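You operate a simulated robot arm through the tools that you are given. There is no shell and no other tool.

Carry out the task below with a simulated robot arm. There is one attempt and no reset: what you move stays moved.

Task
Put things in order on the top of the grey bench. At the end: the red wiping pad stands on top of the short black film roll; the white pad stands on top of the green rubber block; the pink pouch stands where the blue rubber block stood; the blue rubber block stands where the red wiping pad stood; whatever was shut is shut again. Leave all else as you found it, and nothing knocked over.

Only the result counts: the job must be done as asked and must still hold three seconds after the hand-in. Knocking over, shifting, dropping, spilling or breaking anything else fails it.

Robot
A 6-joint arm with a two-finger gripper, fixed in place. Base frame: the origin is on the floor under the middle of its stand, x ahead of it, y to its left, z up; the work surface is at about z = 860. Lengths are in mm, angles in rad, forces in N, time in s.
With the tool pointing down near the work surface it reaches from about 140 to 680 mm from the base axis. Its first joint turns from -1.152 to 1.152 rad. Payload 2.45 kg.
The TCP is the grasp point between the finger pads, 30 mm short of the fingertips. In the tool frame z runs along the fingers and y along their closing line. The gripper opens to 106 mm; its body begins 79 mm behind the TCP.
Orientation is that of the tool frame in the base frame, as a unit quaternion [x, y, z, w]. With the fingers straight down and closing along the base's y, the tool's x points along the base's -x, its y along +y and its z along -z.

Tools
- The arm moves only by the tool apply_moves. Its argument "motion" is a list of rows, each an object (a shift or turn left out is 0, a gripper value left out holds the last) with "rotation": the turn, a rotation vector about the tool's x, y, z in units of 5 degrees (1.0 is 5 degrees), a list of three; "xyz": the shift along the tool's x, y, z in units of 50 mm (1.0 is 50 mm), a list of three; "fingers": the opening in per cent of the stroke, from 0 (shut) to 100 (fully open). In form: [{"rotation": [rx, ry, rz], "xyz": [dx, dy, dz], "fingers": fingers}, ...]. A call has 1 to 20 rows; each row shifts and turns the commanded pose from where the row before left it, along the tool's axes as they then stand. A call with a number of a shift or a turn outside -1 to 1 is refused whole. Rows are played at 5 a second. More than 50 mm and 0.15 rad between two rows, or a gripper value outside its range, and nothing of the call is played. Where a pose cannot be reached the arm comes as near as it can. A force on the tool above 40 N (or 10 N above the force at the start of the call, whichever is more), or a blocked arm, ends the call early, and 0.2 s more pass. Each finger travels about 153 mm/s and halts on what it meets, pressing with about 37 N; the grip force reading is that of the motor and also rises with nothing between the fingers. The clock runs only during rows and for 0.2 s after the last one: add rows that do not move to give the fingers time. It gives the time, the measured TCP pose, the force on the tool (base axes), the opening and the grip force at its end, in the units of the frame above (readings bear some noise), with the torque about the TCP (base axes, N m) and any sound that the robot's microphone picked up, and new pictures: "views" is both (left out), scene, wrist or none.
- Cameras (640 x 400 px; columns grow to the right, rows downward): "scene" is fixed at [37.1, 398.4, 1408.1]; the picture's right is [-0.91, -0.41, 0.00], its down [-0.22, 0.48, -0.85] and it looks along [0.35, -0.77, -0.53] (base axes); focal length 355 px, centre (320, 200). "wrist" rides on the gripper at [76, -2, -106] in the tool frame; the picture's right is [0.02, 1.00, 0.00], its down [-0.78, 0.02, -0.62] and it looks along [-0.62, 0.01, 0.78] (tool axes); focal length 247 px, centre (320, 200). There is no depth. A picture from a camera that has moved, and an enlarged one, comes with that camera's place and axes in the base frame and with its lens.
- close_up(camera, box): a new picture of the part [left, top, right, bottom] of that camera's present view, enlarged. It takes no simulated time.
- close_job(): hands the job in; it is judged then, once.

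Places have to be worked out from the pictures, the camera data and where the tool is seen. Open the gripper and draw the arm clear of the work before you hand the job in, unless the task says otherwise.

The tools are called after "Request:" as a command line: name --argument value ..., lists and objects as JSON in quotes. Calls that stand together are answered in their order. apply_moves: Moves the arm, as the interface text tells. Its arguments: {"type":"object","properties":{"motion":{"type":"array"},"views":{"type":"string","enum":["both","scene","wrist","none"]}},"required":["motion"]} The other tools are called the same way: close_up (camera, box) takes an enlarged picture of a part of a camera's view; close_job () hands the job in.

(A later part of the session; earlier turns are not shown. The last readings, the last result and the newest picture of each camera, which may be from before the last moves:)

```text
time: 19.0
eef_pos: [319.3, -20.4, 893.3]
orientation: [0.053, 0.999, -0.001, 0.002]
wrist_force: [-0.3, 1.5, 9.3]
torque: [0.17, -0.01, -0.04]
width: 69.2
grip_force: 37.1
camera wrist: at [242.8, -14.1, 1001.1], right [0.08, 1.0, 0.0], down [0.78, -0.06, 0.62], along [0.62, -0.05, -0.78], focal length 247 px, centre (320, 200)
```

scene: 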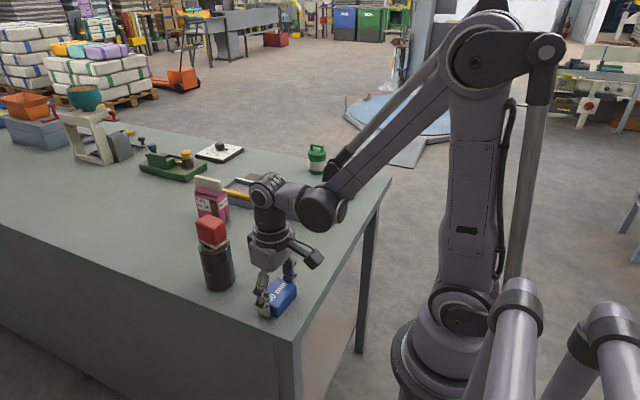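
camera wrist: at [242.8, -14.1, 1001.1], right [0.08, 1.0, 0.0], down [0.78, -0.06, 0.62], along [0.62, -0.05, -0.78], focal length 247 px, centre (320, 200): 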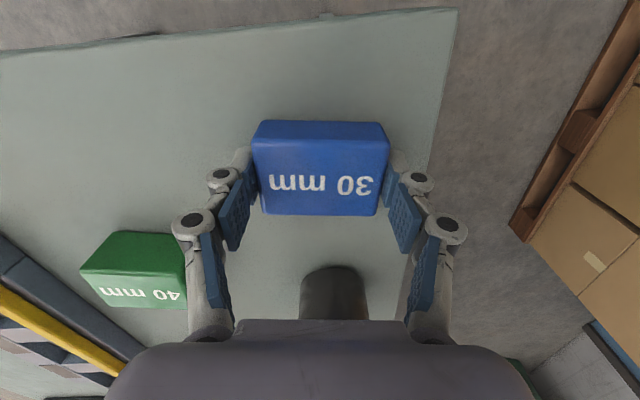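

Gripped at 69.2 mm with the block centred on the TCP. I lift straight up to about z 1100 to pass well over the roll and red pad (top near 1012), then travel to the red pad's old spot.

Request:
apply_moves --motion '[{"xyz": [0, 0, -0.1]}, {"xyz": [0, 0, -0.4]}, {"xyz": [0, 0, -0.8]}, {"xyz": [0, 0, -0.9]}, {"xyz": [0, 0, -0.9]}, {"xyz": [0, 0, -0.7]}, {"xyz": [0, 0, -0.3]}, {"xyz": [-0.4, 0.02, 0]}, {"xyz": [-0.8, 0.035, 0]}, {"xyz": [-0.9, 0.035, 0]}, {"xyz": [-0.9, 0.035, 0]}, {"xyz": [-0.9, 0.035, 0]}, {"xyz": [-0.9, 0.035, 0]}, {"xyz": [-0.8, 0.03, 0]}, {"xyz": [-0.42, 0.02, 0]}, {"xyz": [0, 0, 0]}]'

```text
time: 22.4
eef_pos: [619.6, -38.7, 1098.3]
orientation: [0.053, 0.999, -0.001, 0.001]
wrist_force: [-0.6, 0.0, -1.2]
torque: [0.02, 0.0, 0.01]
width: 69.1
grip_force: 36.8
camera wrist: at [542.5, -33.8, 1206.5], right [0.08, 1.0, 0.0], down [0.78, -0.06, 0.62], along [0.62, -0.05, -0.78], focal length 247 px, centre (320, 200)
```

scene: 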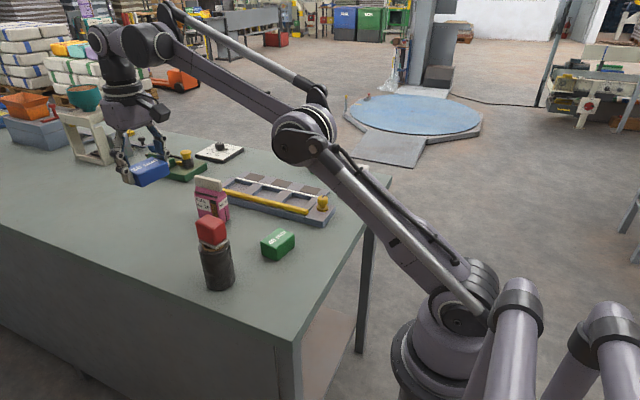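
wrist: 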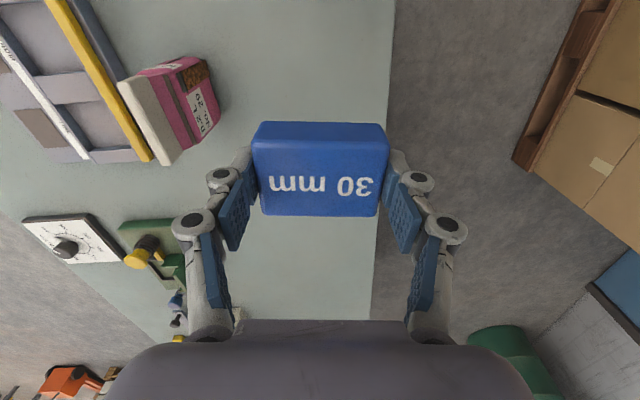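

The block hangs over the old red-pad spot. I descend, slowing near the bench.

Request:
apply_moves --motion '[{"xyz": [-0.01, -0.025, 0.6]}, {"xyz": [0, 0, 0.9]}, {"xyz": [0, 0, 0.9]}, {"xyz": [0, 0, 0.7]}, {"xyz": [0, 0, 0.5]}, {"xyz": [0, 0, 0.3]}, {"xyz": [0, 0, 0.1]}, {"xyz": [0, 0, 0]}]'

Request:
close_up --camera "scene" --box '[120, 200, 220, 290]'

```text
time: 24.2
eef_pos: [620.7, -41.8, 898.8]
orientation: [0.053, 0.999, -0.001, 0.001]
wrist_force: [1.3, 0.0, -1.6]
torque: [-0.01, 0.02, 0.03]
width: 69.2
grip_force: 36.9
camera wrist: at [543.4, -35.4, 1006.7], right [0.08, 1.0, 0.0], down [0.78, -0.06, 0.62], along [0.62, -0.05, -0.78], focal length 247 px, centre (320, 200)
```

scene: 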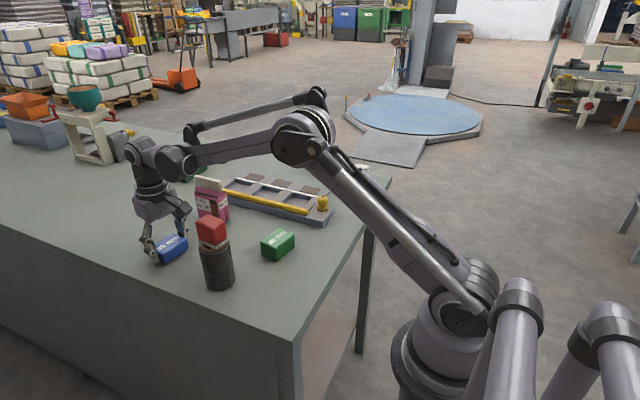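
wrist: 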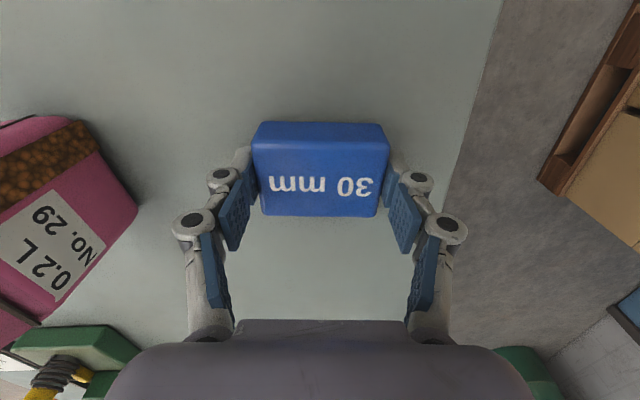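

```text
4.44 times, centred on (170, 245) of scene
camera zoom: at [37.2, 398.4, 1408.1], right [-0.91, -0.41, 0.0], down [-0.22, 0.48, -0.85], along [0.35, -0.77, -0.53], focal length 1578 px, centre (987, 0)
```

zoom: 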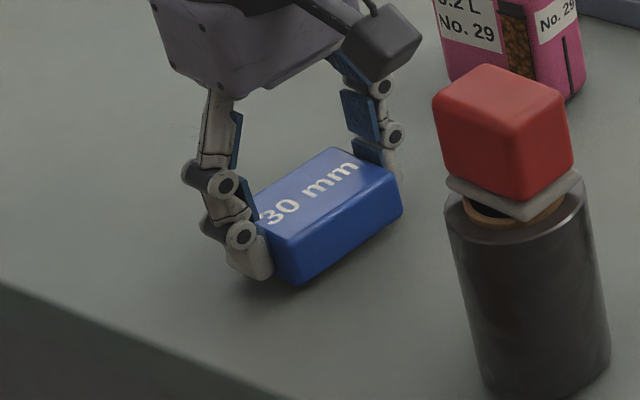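

About 5 mm remain. I lower in 1 mm steps and watch the force.

Request:
apply_moves --motion '[{"xyz": [0, 0.02, 0.03]}, {"xyz": [0, 0, 0.02]}, {"xyz": [0, 0, 0.02]}, {"xyz": [0, 0, 0]}]' --views "none"

```text
time: 25.2
eef_pos: [620.8, -40.8, 895.4]
orientation: [0.053, 0.999, -0.001, 0.002]
wrist_force: [-0.3, -0.1, -1.6]
torque: [-0.03, 0.02, 0.02]
width: 69.3
grip_force: 37.0
```

No contact yet (only the block's weight shows). One more millimetre at a time.

Request:
apply_moves --motion '[{"xyz": [0, 0, 0.02]}, {"xyz": [0, 0, 0]}]' --views "none"

```text
time: 25.8
eef_pos: [619.8, -39.8, 894.6]
orientation: [0.053, 0.999, -0.001, 0.002]
wrist_force: [-0.1, -0.2, -1.3]
torque: [0.01, 0.01, 0.01]
width: 69.2
grip_force: 36.8
```

Still free; I lower another half to one millimetre.

Request:
apply_moves --motion '[{"xyz": [0, 0, 0.015]}, {"xyz": [0, 0, 0]}]' --views "none"

```text
time: 26.4
eef_pos: [620.8, -41.6, 894.7]
orientation: [0.054, 0.999, -0.002, 0.002]
wrist_force: [-0.4, 0.6, -1.0]
torque: [0.02, 0.03, 0.0]
width: 69.0
grip_force: 37.2
```

Request:
apply_moves --motion '[{"xyz": [0, 0, 0.015]}, {"xyz": [0, 0, 0]}]' --views "none"

```text
time: 27.0
eef_pos: [621.1, -41.0, 893.8]
orientation: [0.053, 0.999, -0.001, 0.001]
wrist_force: [0.8, 0.1, -1.8]
torque: [-0.01, 0.03, -0.03]
width: 69.4
grip_force: 37.0
```

The block still hangs free at z 893.8, close to the height at which it was gripped (893.3). I lower 0.75 mm more.

Request:
apply_moves --motion '[{"xyz": [0, 0, 0.015]}, {"xyz": [0, 0, 0]}]' --views "none"

```text
time: 27.6
eef_pos: [620.9, -39.4, 892.1]
orientation: [0.053, 0.999, -0.001, 0.002]
wrist_force: [-0.2, -0.8, 11.7]
torque: [0.16, -0.07, -0.02]
width: 69.0
grip_force: 37.1
```

Contact now: 11.7 N, so the block rests on the bench. I open the fingers in steps.

Request:
apply_moves --motion '[{"xyz": [0, 0, -0.005]}, {"fingers": 68}, {"fingers": 74}, {"fingers": 84}, {"fingers": 96}, {"xyz": [0, 0, 0]}]'

```text
time: 29.0
eef_pos: [621.1, -40.5, 891.5]
orientation: [0.053, 0.999, -0.001, 0.002]
wrist_force: [-0.4, -0.4, -0.1]
torque: [0.01, 0.0, 0.06]
width: 101.5
grip_force: 0.0
camera wrist: at [543.6, -34.0, 1000.4], right [0.08, 1.0, 0.0], down [0.78, -0.06, 0.62], along [0.62, -0.05, -0.78], focal length 247 px, centre (320, 200)
```

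scene: 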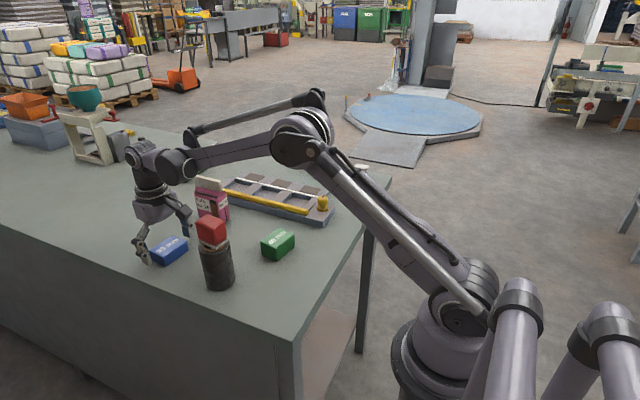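
wrist: 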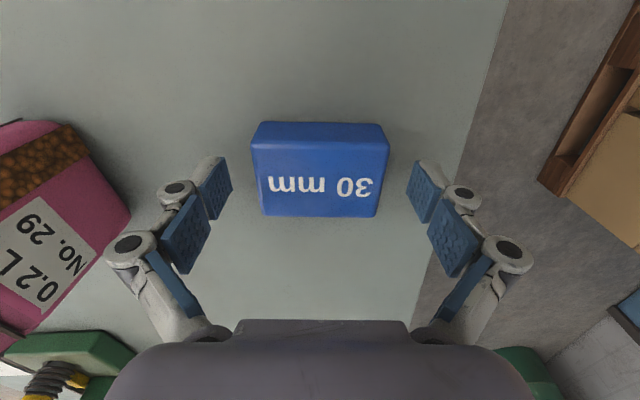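

The blue block now stands where the red pad stood. I rise straight up and move to a viewpoint looking at the pink pouch.

Request:
apply_moves --motion '[{"xyz": [0, 0, -0.3], "fingers": 100}, {"xyz": [0, 0, -0.7]}, {"xyz": [0, 0, -0.9]}, {"xyz": [0, 0, -0.9]}, {"xyz": [0, 0, -0.9]}, {"xyz": [0, 0, -0.3]}, {"xyz": [0.5, -0.8, 0]}, {"xyz": [0.5, -0.8, 0]}, {"xyz": [0.5, -0.8, 0]}, {"xyz": [0.5, -0.8, 0]}, {"rotation": [0, 0, -0.6]}, {"rotation": [0, 0, -0.6]}, {"xyz": [0, 0, 0]}]'

Request:
close_up --camera "wrist" --box '[220, 110, 420, 260]'

Request:
close_up --camera "scene" --box '[140, 200, 240, 300]'

```text
time: 31.8
eef_pos: [504.3, -188.4, 1092.4]
orientation: [0.001, 1.0, -0.001, 0.0]
wrist_force: [0.1, -0.5, 0.1]
torque: [-0.02, -0.01, 0.04]
width: 105.9
grip_force: 0.1
camera wrist: at [426.7, -190.5, 1200.1], right [-0.02, 1.0, 0.0], down [0.78, 0.02, 0.62], along [0.62, 0.01, -0.78], focal length 247 px, centre (320, 200)
```

scene: 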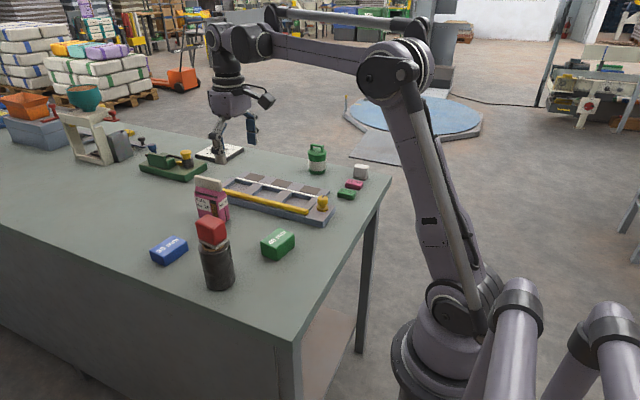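
wrist: 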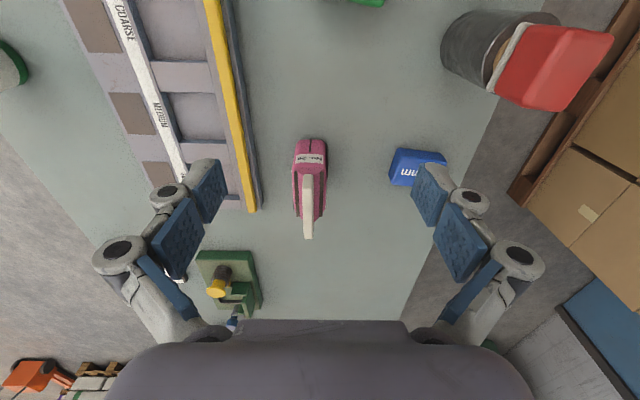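

```text
2.67 times, centred on (320, 185) of wrist
camera zoom: at [426.7, -190.5, 1200.1], right [-0.02, 1.0, 0.0], down [0.78, 0.02, 0.62], along [0.62, 0.01, -0.78], focal length 659 px, centre (320, 240)
```

zoom: 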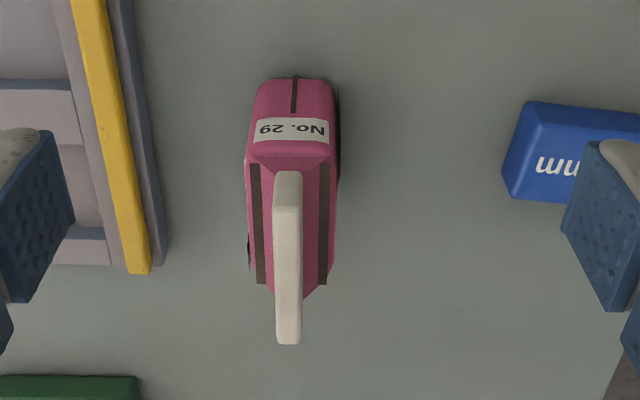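

```text
4.00 times, centred on (190, 250) of scene
camera zoom: at [37.1, 398.4, 1408.1], right [-0.91, -0.41, 0.0], down [-0.22, 0.48, -0.85], along [0.35, -0.77, -0.53], focal length 1420 px, centre (840, 0)
```

zoom: 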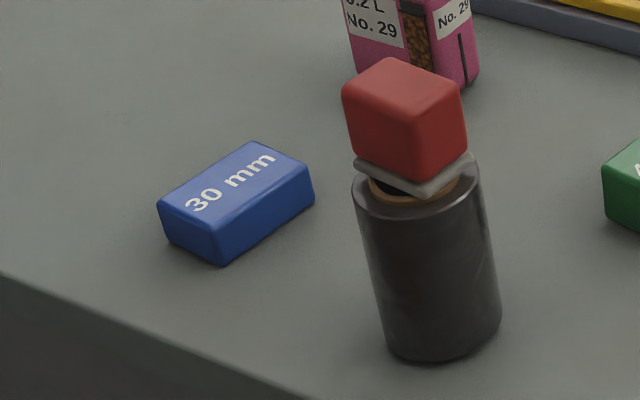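

The pouch is a gable-top carton about 70 x 40 mm, ~120 mm tall with its beige ridge at y ≈ -200, centre near x 619 and yaw about 0. I move above it and check.

Request:
apply_moves --motion '[{"xyz": [-0.76, -0.08, 0.1], "fingers": 85}, {"xyz": [-0.76, -0.08, 0.2]}, {"xyz": [-0.76, -0.07, 0.25]}, {"xyz": [0, 0, 0]}]'

Request:
close_up --camera "wrist" --box '[220, 70, 420, 230]'

Request:
close_up --camera "scene" --box '[150, 120, 270, 240]'

```text
time: 32.8
eef_pos: [614.7, -198.7, 1062.7]
orientation: [-0.001, 1.0, 0.0, 0.001]
wrist_force: [1.1, 0.3, -0.7]
torque: [0.02, 0.03, -0.03]
width: 90.3
grip_force: 0.0
out of reach, approached as far as the arm can: row 3
camera wrist: at [536.5, -201.5, 1170.3], right [-0.02, 1.0, 0.0], down [0.78, 0.02, 0.62], along [0.62, 0.01, -0.78], focal length 247 px, centre (320, 200)
```

scene: 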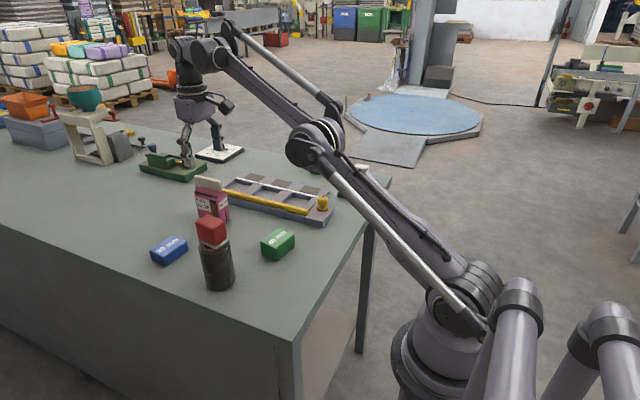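
wrist: 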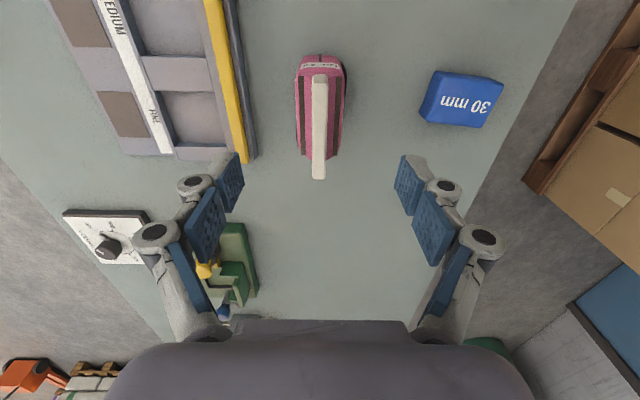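

```text
2.50 times, centred on (320, 150) of wrist
camera zoom: at [536.5, -201.5, 1170.3], right [-0.02, 1.0, 0.0], down [0.78, 0.02, 0.62], along [0.62, 0.01, -0.78], focal length 617 px, centre (320, 325)
```

zoom: 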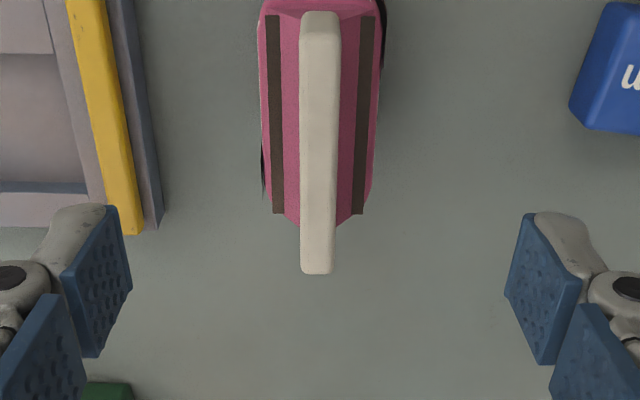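

```text
3.33 times, centred on (210, 180) of scene
camera zoom: at [37.1, 398.4, 1408.1], right [-0.91, -0.41, 0.0], down [-0.22, 0.48, -0.85], along [0.35, -0.77, -0.53], focal length 1184 px, centre (687, 267)
```

zoom: 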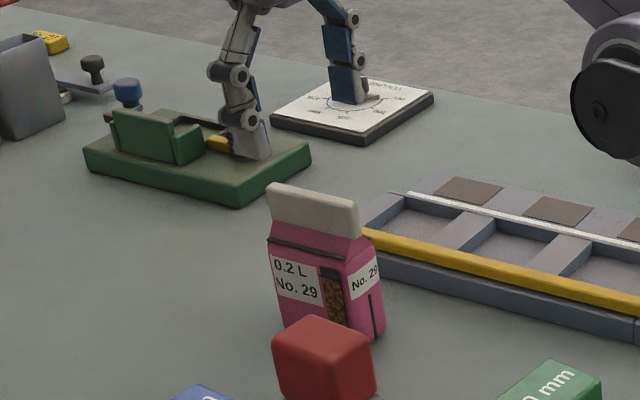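

The ridge runs at y ≈ -200 from x 581 to 656, top near z 987, so the pouch centre is about (618.5, -200). The arm was just at its reach limit up here; I descend straight to z≈1000 and re-check alignment.

Request:
apply_moves --motion '[{"xyz": [0, 0, 0.3]}, {"xyz": [0, 0, 0.4]}, {"xyz": [0, 0, 0.5]}, {"xyz": [0, 0, 0]}]'

Request:
close_up --camera "wrist" --box '[220, 70, 420, 230]'

```text
time: 33.8
eef_pos: [613.5, -199.5, 1003.9]
orientation: [0.0, 1.0, -0.001, 0.001]
wrist_force: [-0.2, 0.0, -0.3]
torque: [0.02, -0.03, 0.01]
width: 89.8
grip_force: 0.0
camera wrist: at [536.2, -201.2, 1110.4], right [-0.02, 1.0, 0.0], down [0.78, 0.02, 0.62], along [0.62, 0.01, -0.78], focal length 247 px, centre (320, 200)
```

scene: 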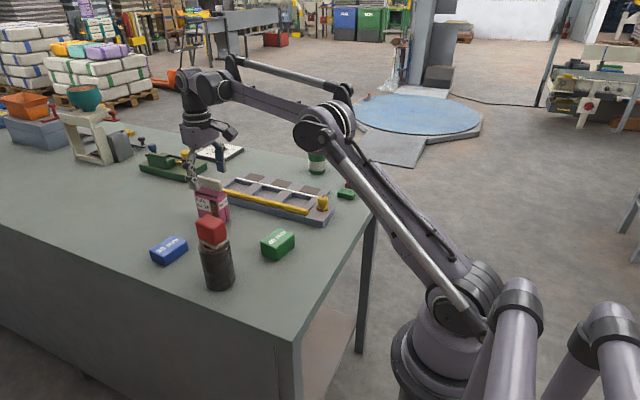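
wrist: 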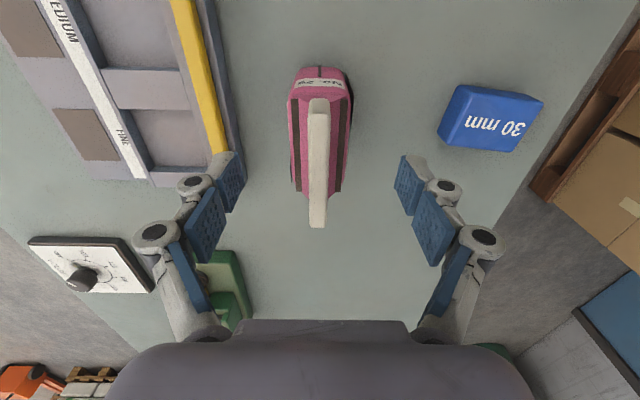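

```text
2.50 times, centred on (320, 150) of wrist
camera zoom: at [536.2, -201.2, 1110.4], right [-0.02, 1.0, 0.0], down [0.78, 0.02, 0.62], along [0.62, 0.01, -0.78], focal length 617 px, centre (320, 325)
```

zoom: 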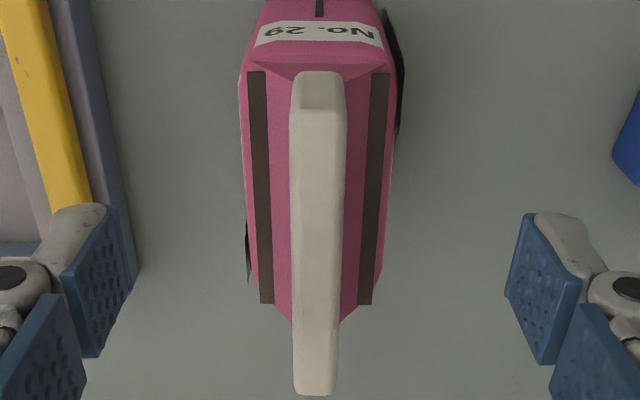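

The pouch is about 1 mm to one side and 5.5 mm ahead of the TCP. I correct and descend to z≈930, keeping the palm above the ridge.

Request:
apply_moves --motion '[{"xyz": [-0.06, -0.01, 0.3]}, {"xyz": [-0.05, -0.01, 0.4]}, {"xyz": [0, 0, 0.4]}, {"xyz": [0, 0, 0.36]}, {"xyz": [0, 0, 0]}]'

Request:
close_up --camera "scene" --box '[160, 140, 260, 240]'

```text
time: 35.0
eef_pos: [619.2, -200.9, 930.8]
orientation: [0.001, 1.0, -0.001, 0.001]
wrist_force: [0.5, -0.3, -0.4]
torque: [-0.03, 0.0, 0.0]
width: 90.1
grip_force: 0.1
camera wrist: at [542.3, -202.1, 1037.6], right [-0.02, 1.0, 0.0], down [0.78, 0.02, 0.62], along [0.62, 0.01, -0.78], focal length 247 px, centre (320, 200)
```

scene: 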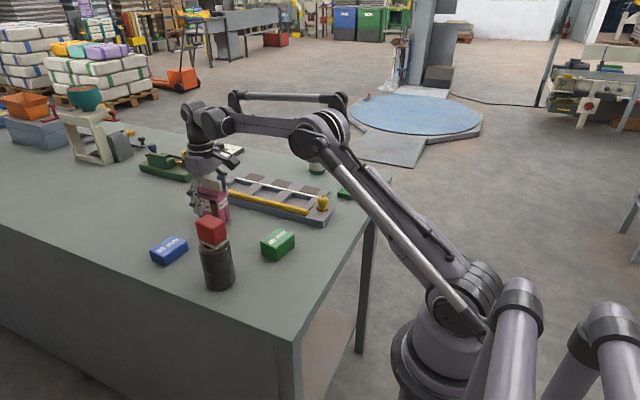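
wrist: 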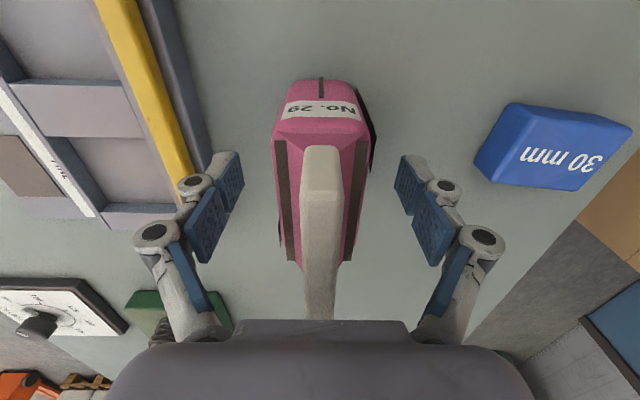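

```text
4.00 times, centred on (210, 190) of scene
camera zoom: at [37.1, 398.4, 1408.1], right [-0.91, -0.41, 0.0], down [-0.22, 0.48, -0.85], along [0.35, -0.77, -0.53], focal length 1420 px, centre (760, 240)
```

zoom: 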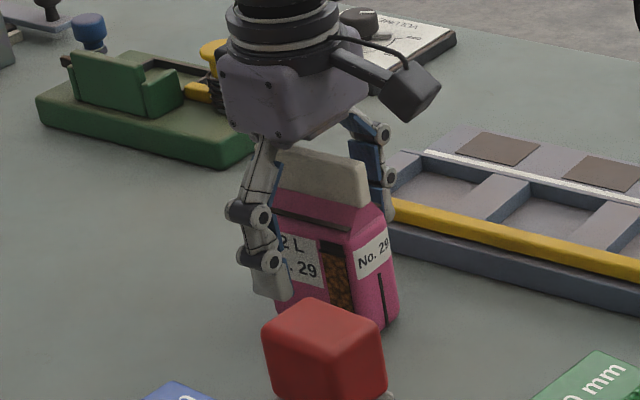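

The pouch is centred between the fingers and the palm clears the ridge. I close in stages.

Request:
apply_moves --motion '[{"fingers": 65}, {"fingers": 50}, {"fingers": 40}, {"fingers": 0}, {"xyz": [0, 0, 0]}, {"xyz": [0, 0, 0]}]'

Request:
close_up --camera "scene" --box '[160, 140, 260, 240]'

```text
time: 36.4
eef_pos: [619.8, -199.6, 930.8]
orientation: [0.0, 1.0, -0.001, 0.001]
wrist_force: [0.0, 0.7, 1.2]
torque: [0.02, -0.01, 0.05]
width: 42.7
grip_force: 37.0
camera wrist: at [542.2, -202.1, 1037.9], right [-0.02, 1.0, 0.0], down [0.78, 0.02, 0.62], along [0.62, 0.01, -0.78], focal length 247 px, centre (320, 200)
```

scene: 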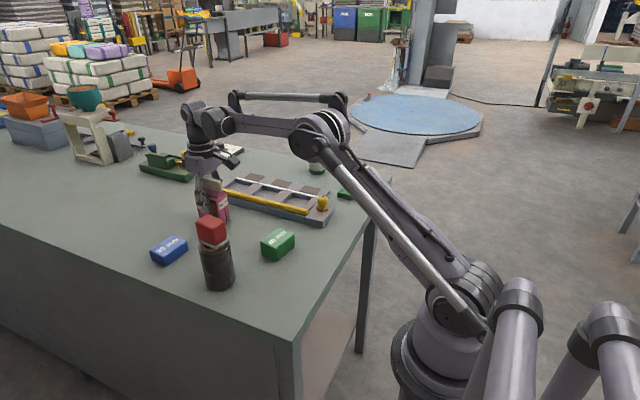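
wrist: 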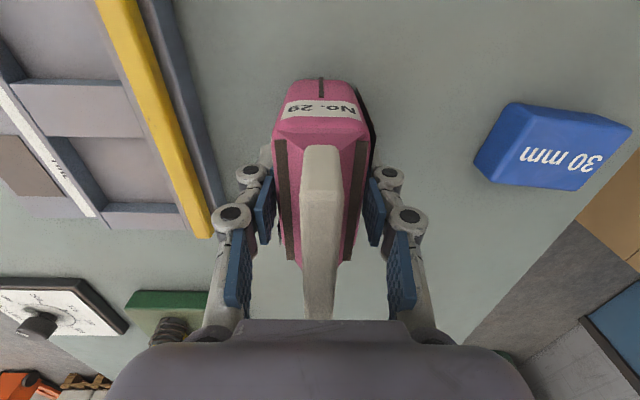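

```text
4.00 times, centred on (210, 190) of scene
camera zoom: at [37.1, 398.5, 1408.1], right [-0.91, -0.41, 0.0], down [-0.22, 0.48, -0.85], along [0.35, -0.77, -0.53], focal length 1420 px, centre (760, 240)
```

zoom: 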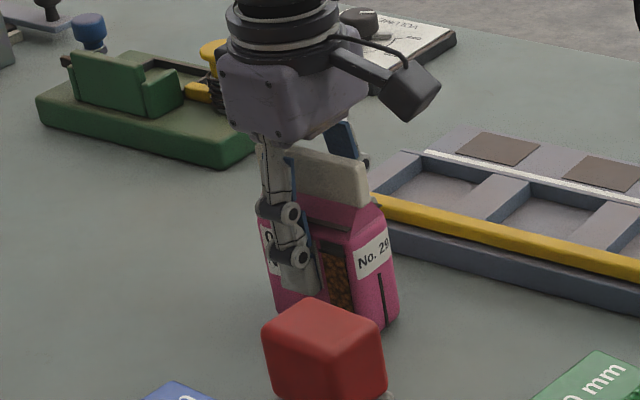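

Gripped at 42.7 mm. I lift, then travel back at x-direction with the pouch bottom near z 940, well clear of the tray and the green block.

Request:
apply_moves --motion '[{"xyz": [0, 0, -0.2]}, {"xyz": [0, 0, -0.6]}, {"xyz": [0.3, 0, -0.5]}, {"xyz": [0.7, 0, -0.4]}, {"xyz": [0.9, 0, 0]}, {"xyz": [0.9, 0, 0]}, {"xyz": [0.9, 0, 0]}, {"xyz": [0.9, 0, 0]}, {"xyz": [0.9, 0, 0]}, {"xyz": [0.5, 0, 0]}, {"xyz": [0, 0, 0]}]'

```text
time: 38.8
eef_pos: [320.5, -198.9, 1013.2]
orientation: [0.0, 1.0, -0.002, 0.001]
wrist_force: [-0.1, 0.1, -0.6]
torque: [0.0, -0.02, -0.02]
width: 42.7
grip_force: 37.5
camera wrist: at [241.9, -201.3, 1121.4], right [-0.02, 1.0, 0.0], down [0.78, 0.02, 0.62], along [0.62, 0.01, -0.78], focal length 247 px, centre (320, 200)
```

scene: 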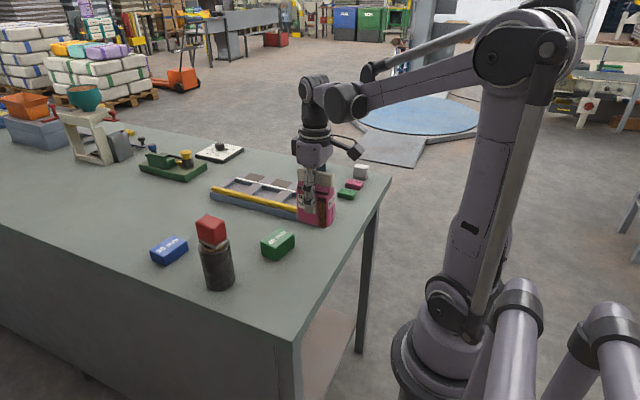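
wrist: 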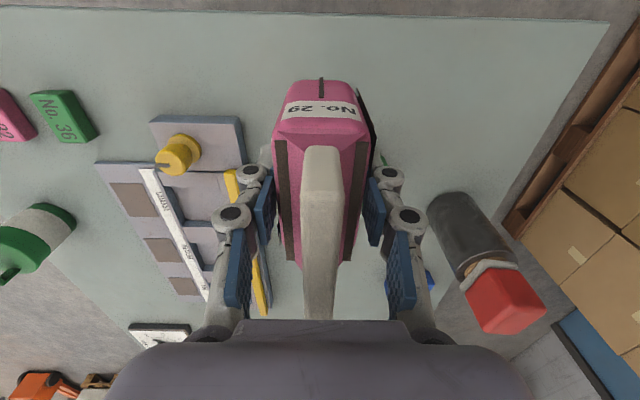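

The pouch hangs securely. Now I move it sideways to the blue block's old spot at (319, -20).

Request:
apply_moves --motion '[{"xyz": [0.02, 0.4, 0]}, {"xyz": [0, 0.8, 0]}, {"xyz": [0, 0.8, 0]}, {"xyz": [0, 0.8, 0]}, {"xyz": [0, 0.6, 0]}, {"xyz": [0, 0.18, 0]}, {"xyz": [0, 0, 0]}]'

```text
time: 40.4
eef_pos: [318.2, -20.9, 1013.8]
orientation: [0.001, 1.0, -0.001, 0.001]
wrist_force: [0.1, -0.3, 0.1]
torque: [-0.02, 0.03, 0.02]
width: 42.8
grip_force: 37.0
camera wrist: at [240.7, -22.5, 1121.5], right [-0.02, 1.0, 0.0], down [0.78, 0.02, 0.62], along [0.62, 0.01, -0.78], focal length 247 px, centre (320, 200)
```

scene: 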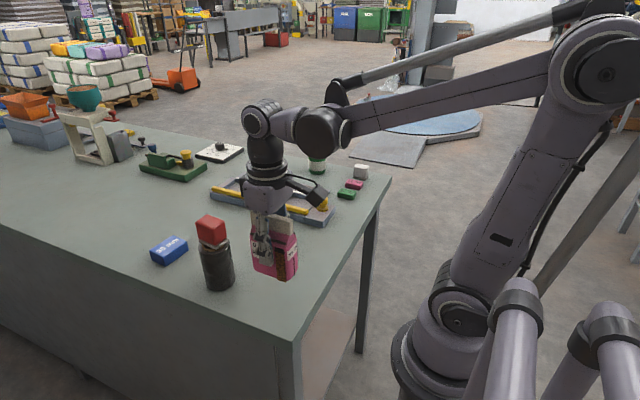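
wrist: 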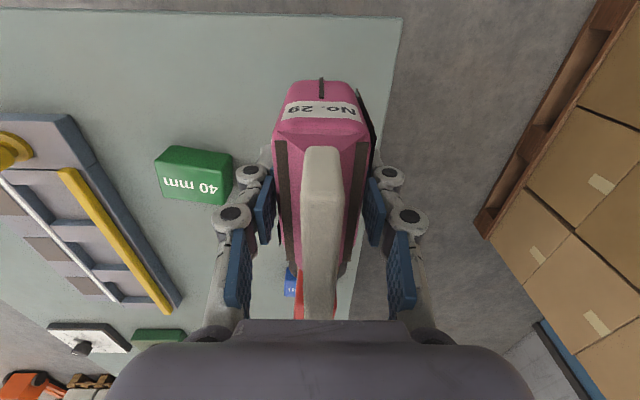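

I trim by about 1 mm and descend to about 5 mm above the bench.

Request:
apply_moves --motion '[{"xyz": [-0.02, 0.02, 0.4]}, {"xyz": [0, 0, 0.5]}, {"xyz": [0, 0, 0.4]}, {"xyz": [0, 0, 0.2]}, {"xyz": [0, 0, 0.04]}, {"xyz": [0, 0, 0]}]'

Request:
close_up --camera "scene" --box '[220, 210, 330, 330]'

```text
time: 41.8
eef_pos: [320.5, -20.0, 936.6]
orientation: [0.0, 1.0, -0.001, 0.0]
wrist_force: [-0.3, 0.2, -1.2]
torque: [0.02, -0.02, -0.03]
width: 42.9
grip_force: 36.9
camera wrist: at [242.7, -22.0, 1044.4], right [-0.02, 1.0, 0.0], down [0.78, 0.02, 0.62], along [0.62, 0.01, -0.78], focal length 247 px, centre (320, 200)
```

scene: 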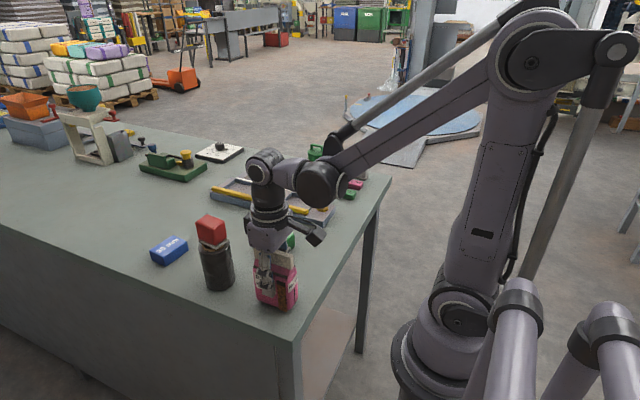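
wrist: 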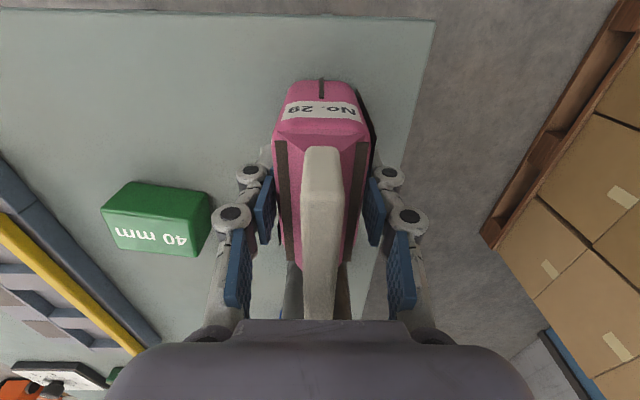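

```text
3.33 times, centred on (275, 270) of scene
camera zoom: at [37.1, 398.4, 1408.1], right [-0.91, -0.41, 0.0], down [-0.22, 0.48, -0.85], along [0.35, -0.77, -0.53], focal length 1184 px, centre (470, -33)
```

zoom: 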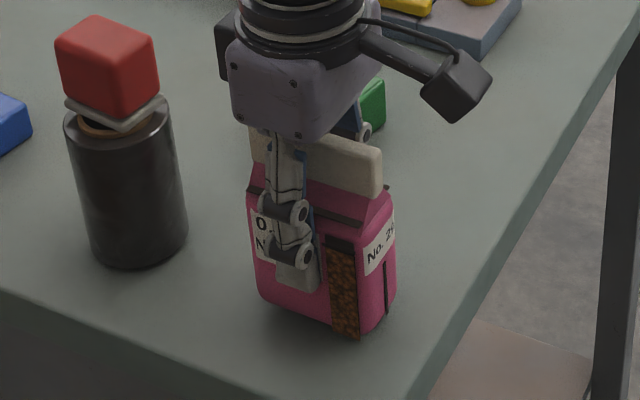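

About 5 mm to go; I lower the pouch gently.

Request:
apply_moves --motion '[{"xyz": [0, 0, 0.03]}, {"xyz": [0, 0, 0.02]}, {"xyz": [0, 0, 0.02]}, {"xyz": [0, 0, 0]}]' --views "none"

```text
time: 42.8
eef_pos: [319.1, -20.0, 934.3]
orientation: [0.0, 1.0, -0.001, 0.001]
wrist_force: [-0.7, 0.0, -0.7]
torque: [0.0, 0.02, -0.03]
width: 42.5
grip_force: 36.4
```

Still free at z 934; I continue in 1 mm steps.

Request:
apply_moves --motion '[{"xyz": [0, 0, 0.02]}, {"xyz": [0, 0, 0.015]}, {"xyz": [0, 0, 0]}]' --views "none"

```text
time: 43.6
eef_pos: [320.1, -19.8, 931.8]
orientation: [0.0, 1.0, -0.001, 0.001]
wrist_force: [0.4, 0.0, -0.4]
torque: [0.0, 0.0, 0.0]
width: 42.6
grip_force: 36.8
```

Free at z 931.8, close to the grip height of 930.8; a further 0.75 mm.

Request:
apply_moves --motion '[{"xyz": [0, 0, 0.015]}, {"xyz": [0, 0, 0]}]' --views "none"

```text
time: 44.2
eef_pos: [319.4, -19.4, 930.3]
orientation: [0.001, 1.0, -0.001, 0.001]
wrist_force: [-1.4, 0.2, -0.8]
torque: [-0.01, 0.0, 0.02]
width: 42.7
grip_force: 37.6
```

Force is still only the weight; another 0.5 mm.

Request:
apply_moves --motion '[{"xyz": [0, 0, 0.01]}, {"xyz": [0, 0, 0]}]' --views "none"

```text
time: 44.8
eef_pos: [319.8, -21.1, 929.2]
orientation: [0.001, 1.0, -0.001, 0.001]
wrist_force: [0.1, 0.7, -1.2]
torque: [-0.03, -0.05, 0.02]
width: 42.5
grip_force: 37.3
```

No contact yet; I lower another 0.75 mm.

Request:
apply_moves --motion '[{"xyz": [0, 0, 0.015]}, {"xyz": [0, 0, 0]}]' --views "scene"

Request:
close_up --camera "scene" --box '[245, 260, 315, 320]'

```text
time: 45.4
eef_pos: [319.3, -20.5, 930.1]
orientation: [0.001, 1.0, -0.001, 0.001]
wrist_force: [-2.7, -0.2, 12.1]
torque: [0.06, 0.0, 0.0]
width: 43.0
grip_force: 37.3
```

scene: 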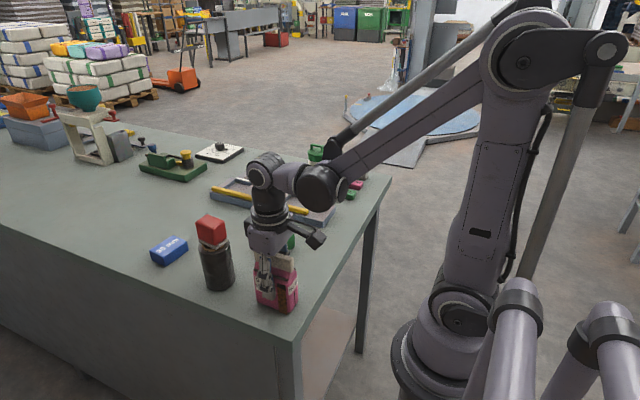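

```text
6.67 times, centred on (280, 290) of scene
camera zoom: at [37.0, 398.4, 1408.1], right [-0.91, -0.41, 0.0], down [-0.22, 0.48, -0.85], along [0.35, -0.77, -0.53], focal length 2367 px, centre (587, -400)
```

zoom: 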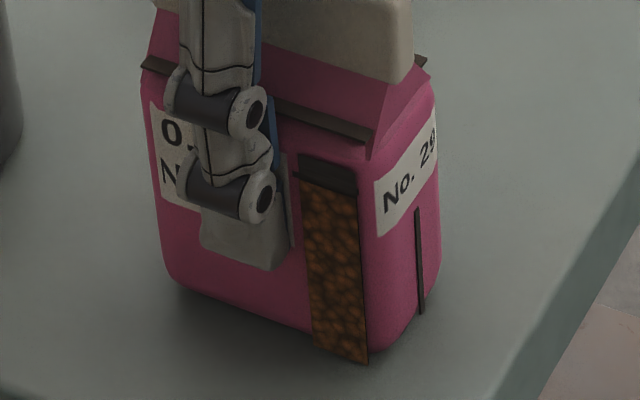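

The pouch now stands on the bench (12 N). I ease up 0.25 mm and open the fingers in steps.

Request:
apply_moves --motion '[{"xyz": [0, 0, -0.005]}, {"fingers": 43}, {"fingers": 50}, {"fingers": 65}, {"fingers": 80}, {"xyz": [0, 0, 0]}]'

```text
time: 46.8
eef_pos: [319.4, -20.8, 929.6]
orientation: [0.001, 1.0, 0.0, 0.001]
wrist_force: [0.2, -0.2, 0.4]
torque: [0.04, -0.03, -0.01]
width: 84.7
grip_force: 0.0
camera wrist: at [242.4, -21.8, 1037.5], right [-0.02, 1.0, 0.0], down [0.78, 0.02, 0.62], along [0.62, 0.01, -0.78], focal length 247 px, centre (320, 200)
```

scene: 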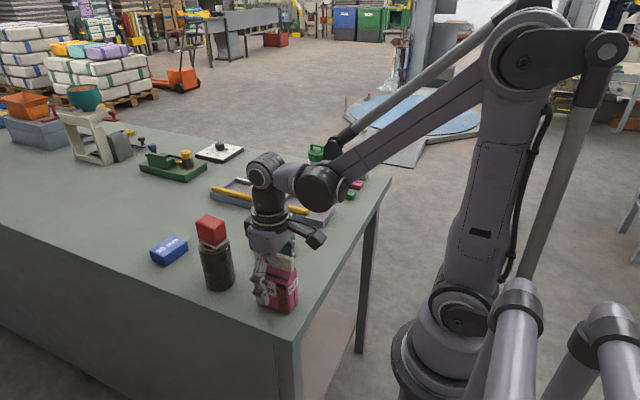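
wrist: 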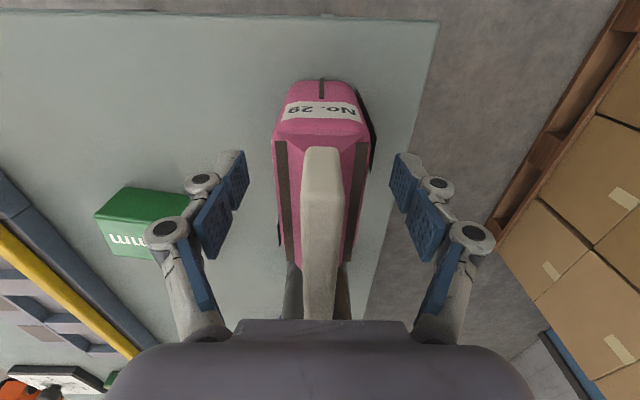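

The pouch stands free between the open fingers. I rise straight up clear of its ridge and then turn the tool by 60° so that the camera will look outward toward the white pad.

Request:
apply_moves --motion '[{"xyz": [0, 0, -0.3]}, {"xyz": [0, 0, -0.6]}, {"xyz": [0, 0, -0.9]}, {"xyz": [0, 0, -0.9]}, {"xyz": [0, 0, -0.6], "fingers": 100}, {"rotation": [0, 0, 1]}, {"rotation": [0, 0, 1]}, {"rotation": [0, 0, 1]}, {"rotation": [0, 0, 1]}, {"rotation": [0, 0, 1]}, {"rotation": [0, 0, 1]}, {"rotation": [0, 0, 1]}, {"rotation": [0, 0, 1]}, {"rotation": [0, 0, 1]}, {"rotation": [0, 0, 1]}, {"rotation": [0, 0, 1]}, {"rotation": [0, 0, 1]}, {"xyz": [0, 0, 0]}]'

Request:
close_up --camera "scene" --box '[140, 200, 320, 320]'

```text
time: 50.6
eef_pos: [319.6, -20.2, 1095.7]
orientation: [0.501, 0.866, 0.0, 0.002]
wrist_force: [-0.3, -0.7, -0.3]
torque: [0.01, 0.0, -0.04]
width: 106.2
grip_force: 0.1
camera wrist: at [278.7, 45.7, 1202.6], right [0.86, 0.52, 0.0], down [0.4, -0.67, 0.62], along [0.32, -0.53, -0.78], focal length 247 px, centre (320, 200)
```

scene: 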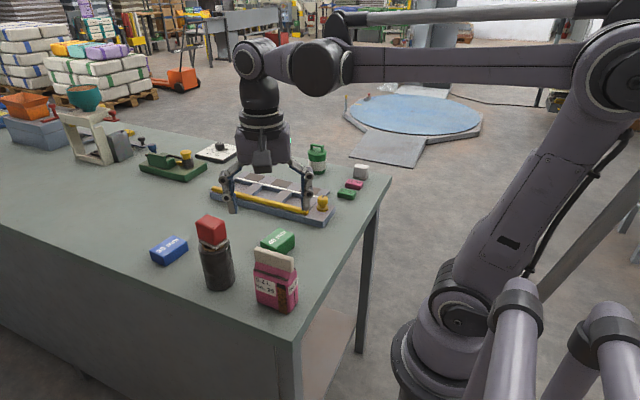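
wrist: 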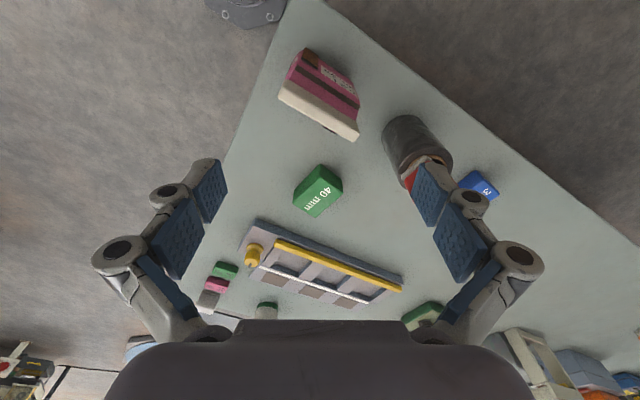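

```text
3.33 times, centred on (230, 260) of scene
camera zoom: at [37.1, 398.4, 1408.1], right [-0.91, -0.41, 0.0], down [-0.22, 0.48, -0.85], along [0.35, -0.77, -0.53], focal length 1184 px, centre (620, 0)
```

zoom: 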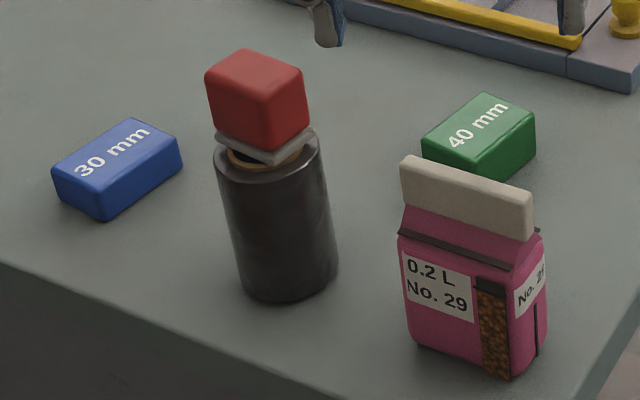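

Three of the four placements look right. Now I travel toward the bench's far right corner to view the white pad.

Request:
apply_moves --motion '[{"xyz": [-0.4, -0.3, 0]}, {"xyz": [-0.728, -0.535, 0]}, {"xyz": [-0.728, -0.535, 0]}, {"xyz": [-0.728, -0.535, 0]}, {"xyz": [-0.728, -0.535, 0]}, {"xyz": [-0.728, -0.535, 0]}, {"xyz": [-0.728, -0.535, 0]}, {"xyz": [-0.728, -0.535, 0]}, {"xyz": [-0.728, -0.535, 0]}, {"xyz": [-0.728, -0.535, 0]}, {"xyz": [-0.2, -0.1, 0.4]}, {"xyz": [0, 0, 0.4]}, {"xyz": [0, 0, 0]}]'

Request:
close_up --camera "wrist" --box '[200, 80, 440, 250]'

```text
time: 53.4
eef_pos: [272.8, -458.6, 1055.2]
orientation: [0.5, 0.866, 0.0, 0.001]
wrist_force: [0.6, -0.3, 0.2]
torque: [0.04, 0.02, -0.01]
width: 106.0
grip_force: 0.0
camera wrist: at [231.2, -394.4, 1162.7], right [0.86, 0.52, 0.0], down [0.4, -0.67, 0.62], along [0.32, -0.53, -0.78], focal length 247 px, centre (320, 200)
```

scene: 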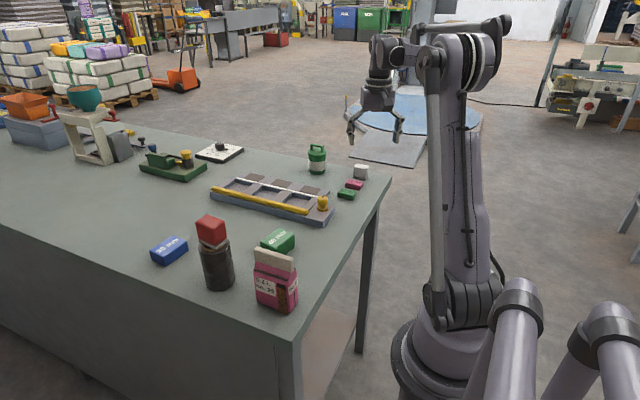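
wrist: 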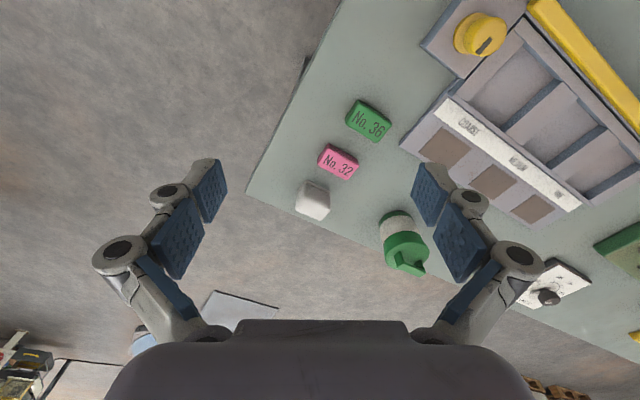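

```text
2.35 times, centred on (320, 165) of wrist
camera zoom: at [231.2, -394.4, 1162.7], right [0.86, 0.52, 0.0], down [0.4, -0.67, 0.62], along [0.32, -0.53, -0.78], focal length 581 px, centre (320, 282)
```

zoom: 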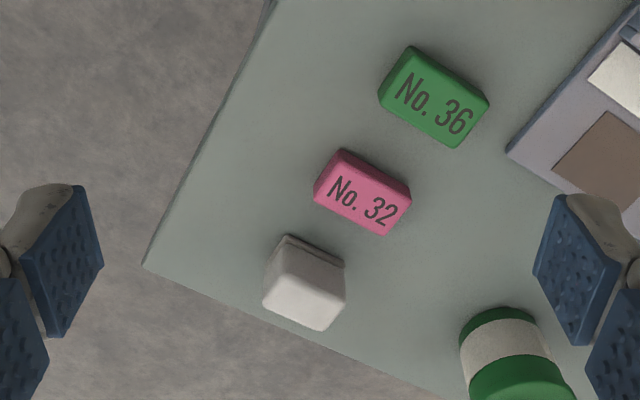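

The white pad is near the bench corner beside the pink "No. 32" item. I enlarge it to read its outline.

Request:
close_up --camera "wrist" --box '[280, 130, 370, 230]'

Request:
close_up --camera "scene" --box '[330, 150, 390, 205]'

```text
4.00 times, centred on (325, 180) of wrist
camera zoom: at [231.2, -394.4, 1162.7], right [0.86, 0.52, 0.0], down [0.4, -0.67, 0.62], along [0.32, -0.53, -0.78], focal length 988 px, centre (300, 280)
```

zoom: 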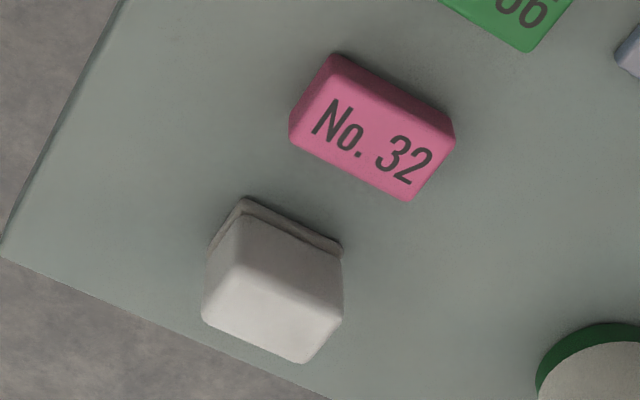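

```text
7.27 times, centred on (360, 178) of scene
camera zoom: at [37.1, 398.4, 1408.1], right [-0.91, -0.41, 0.0], down [-0.22, 0.48, -0.85], along [0.35, -0.77, -0.53], focal length 2582 px, centre (29, 364)
```

zoom: 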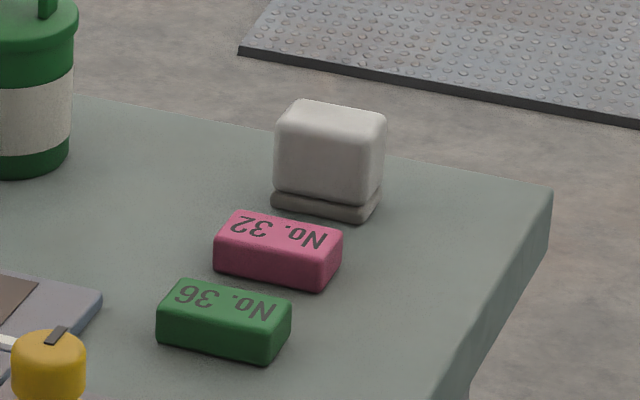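

I place the white pad near (339, -590), about 44 x 30 mm and ~37 mm tall, axis-aligned, at the edge of the reach (about 680 mm). Closing along x keeps the fingers clear of the pink item, so I turn to yaw -90° and take a closer look.

Request:
apply_moves --motion '[{"rotation": [0, 0, 1]}, {"rotation": [0, 0, 1]}, {"rotation": [0, 0, 1]}, {"rotation": [0, 0, 1]}, {"rotation": [0, 0, 1]}, {"rotation": [0, 0, 1]}, {"xyz": [-0.31, 0.66, 0.45]}, {"xyz": [-0.31, 0.66, 0.45]}, {"xyz": [0, 0, 0]}]'

Request:
close_up --camera "wrist" --box '[220, 90, 420, 250]'

```text
time: 55.4
eef_pos: [336.8, -491.4, 1008.6]
orientation: [0.708, 0.706, 0.0, 0.001]
wrist_force: [0.7, 0.8, 0.1]
torque: [0.03, 0.0, 0.01]
width: 106.3
grip_force: 0.1
camera wrist: at [334.9, -415.4, 1118.0], right [1.0, 0.02, 0.0], down [0.01, -0.78, 0.62], along [0.01, -0.62, -0.78], focal length 247 px, centre (320, 200)
```

scene: 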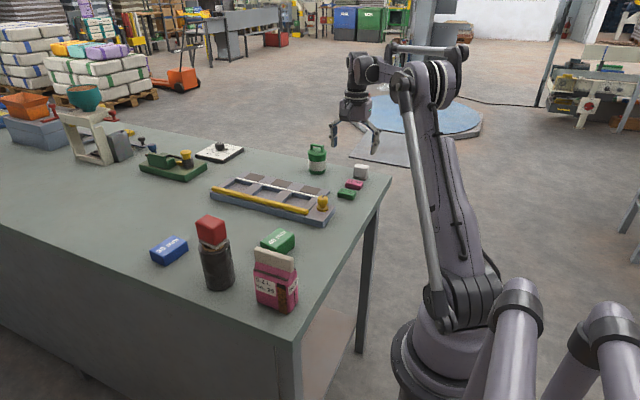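
wrist: 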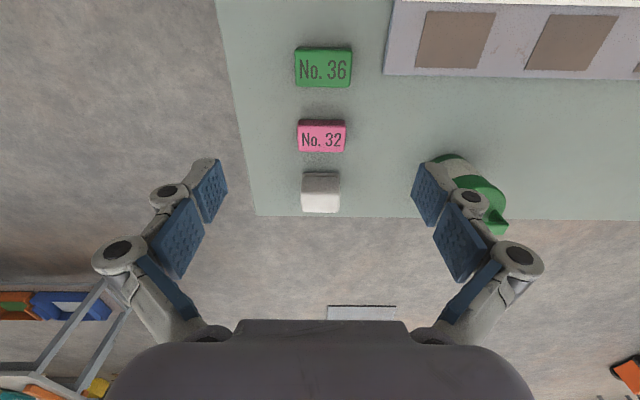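

```text
2.50 times, centred on (320, 170) of wrist
camera zoom: at [334.9, -415.4, 1118.0], right [1.0, 0.02, 0.0], down [0.01, -0.78, 0.62], along [0.01, -0.62, -0.78], focal length 617 px, centre (320, 275)
```

zoom: 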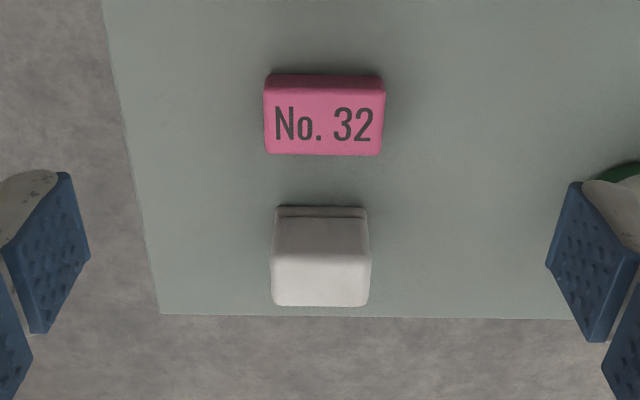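

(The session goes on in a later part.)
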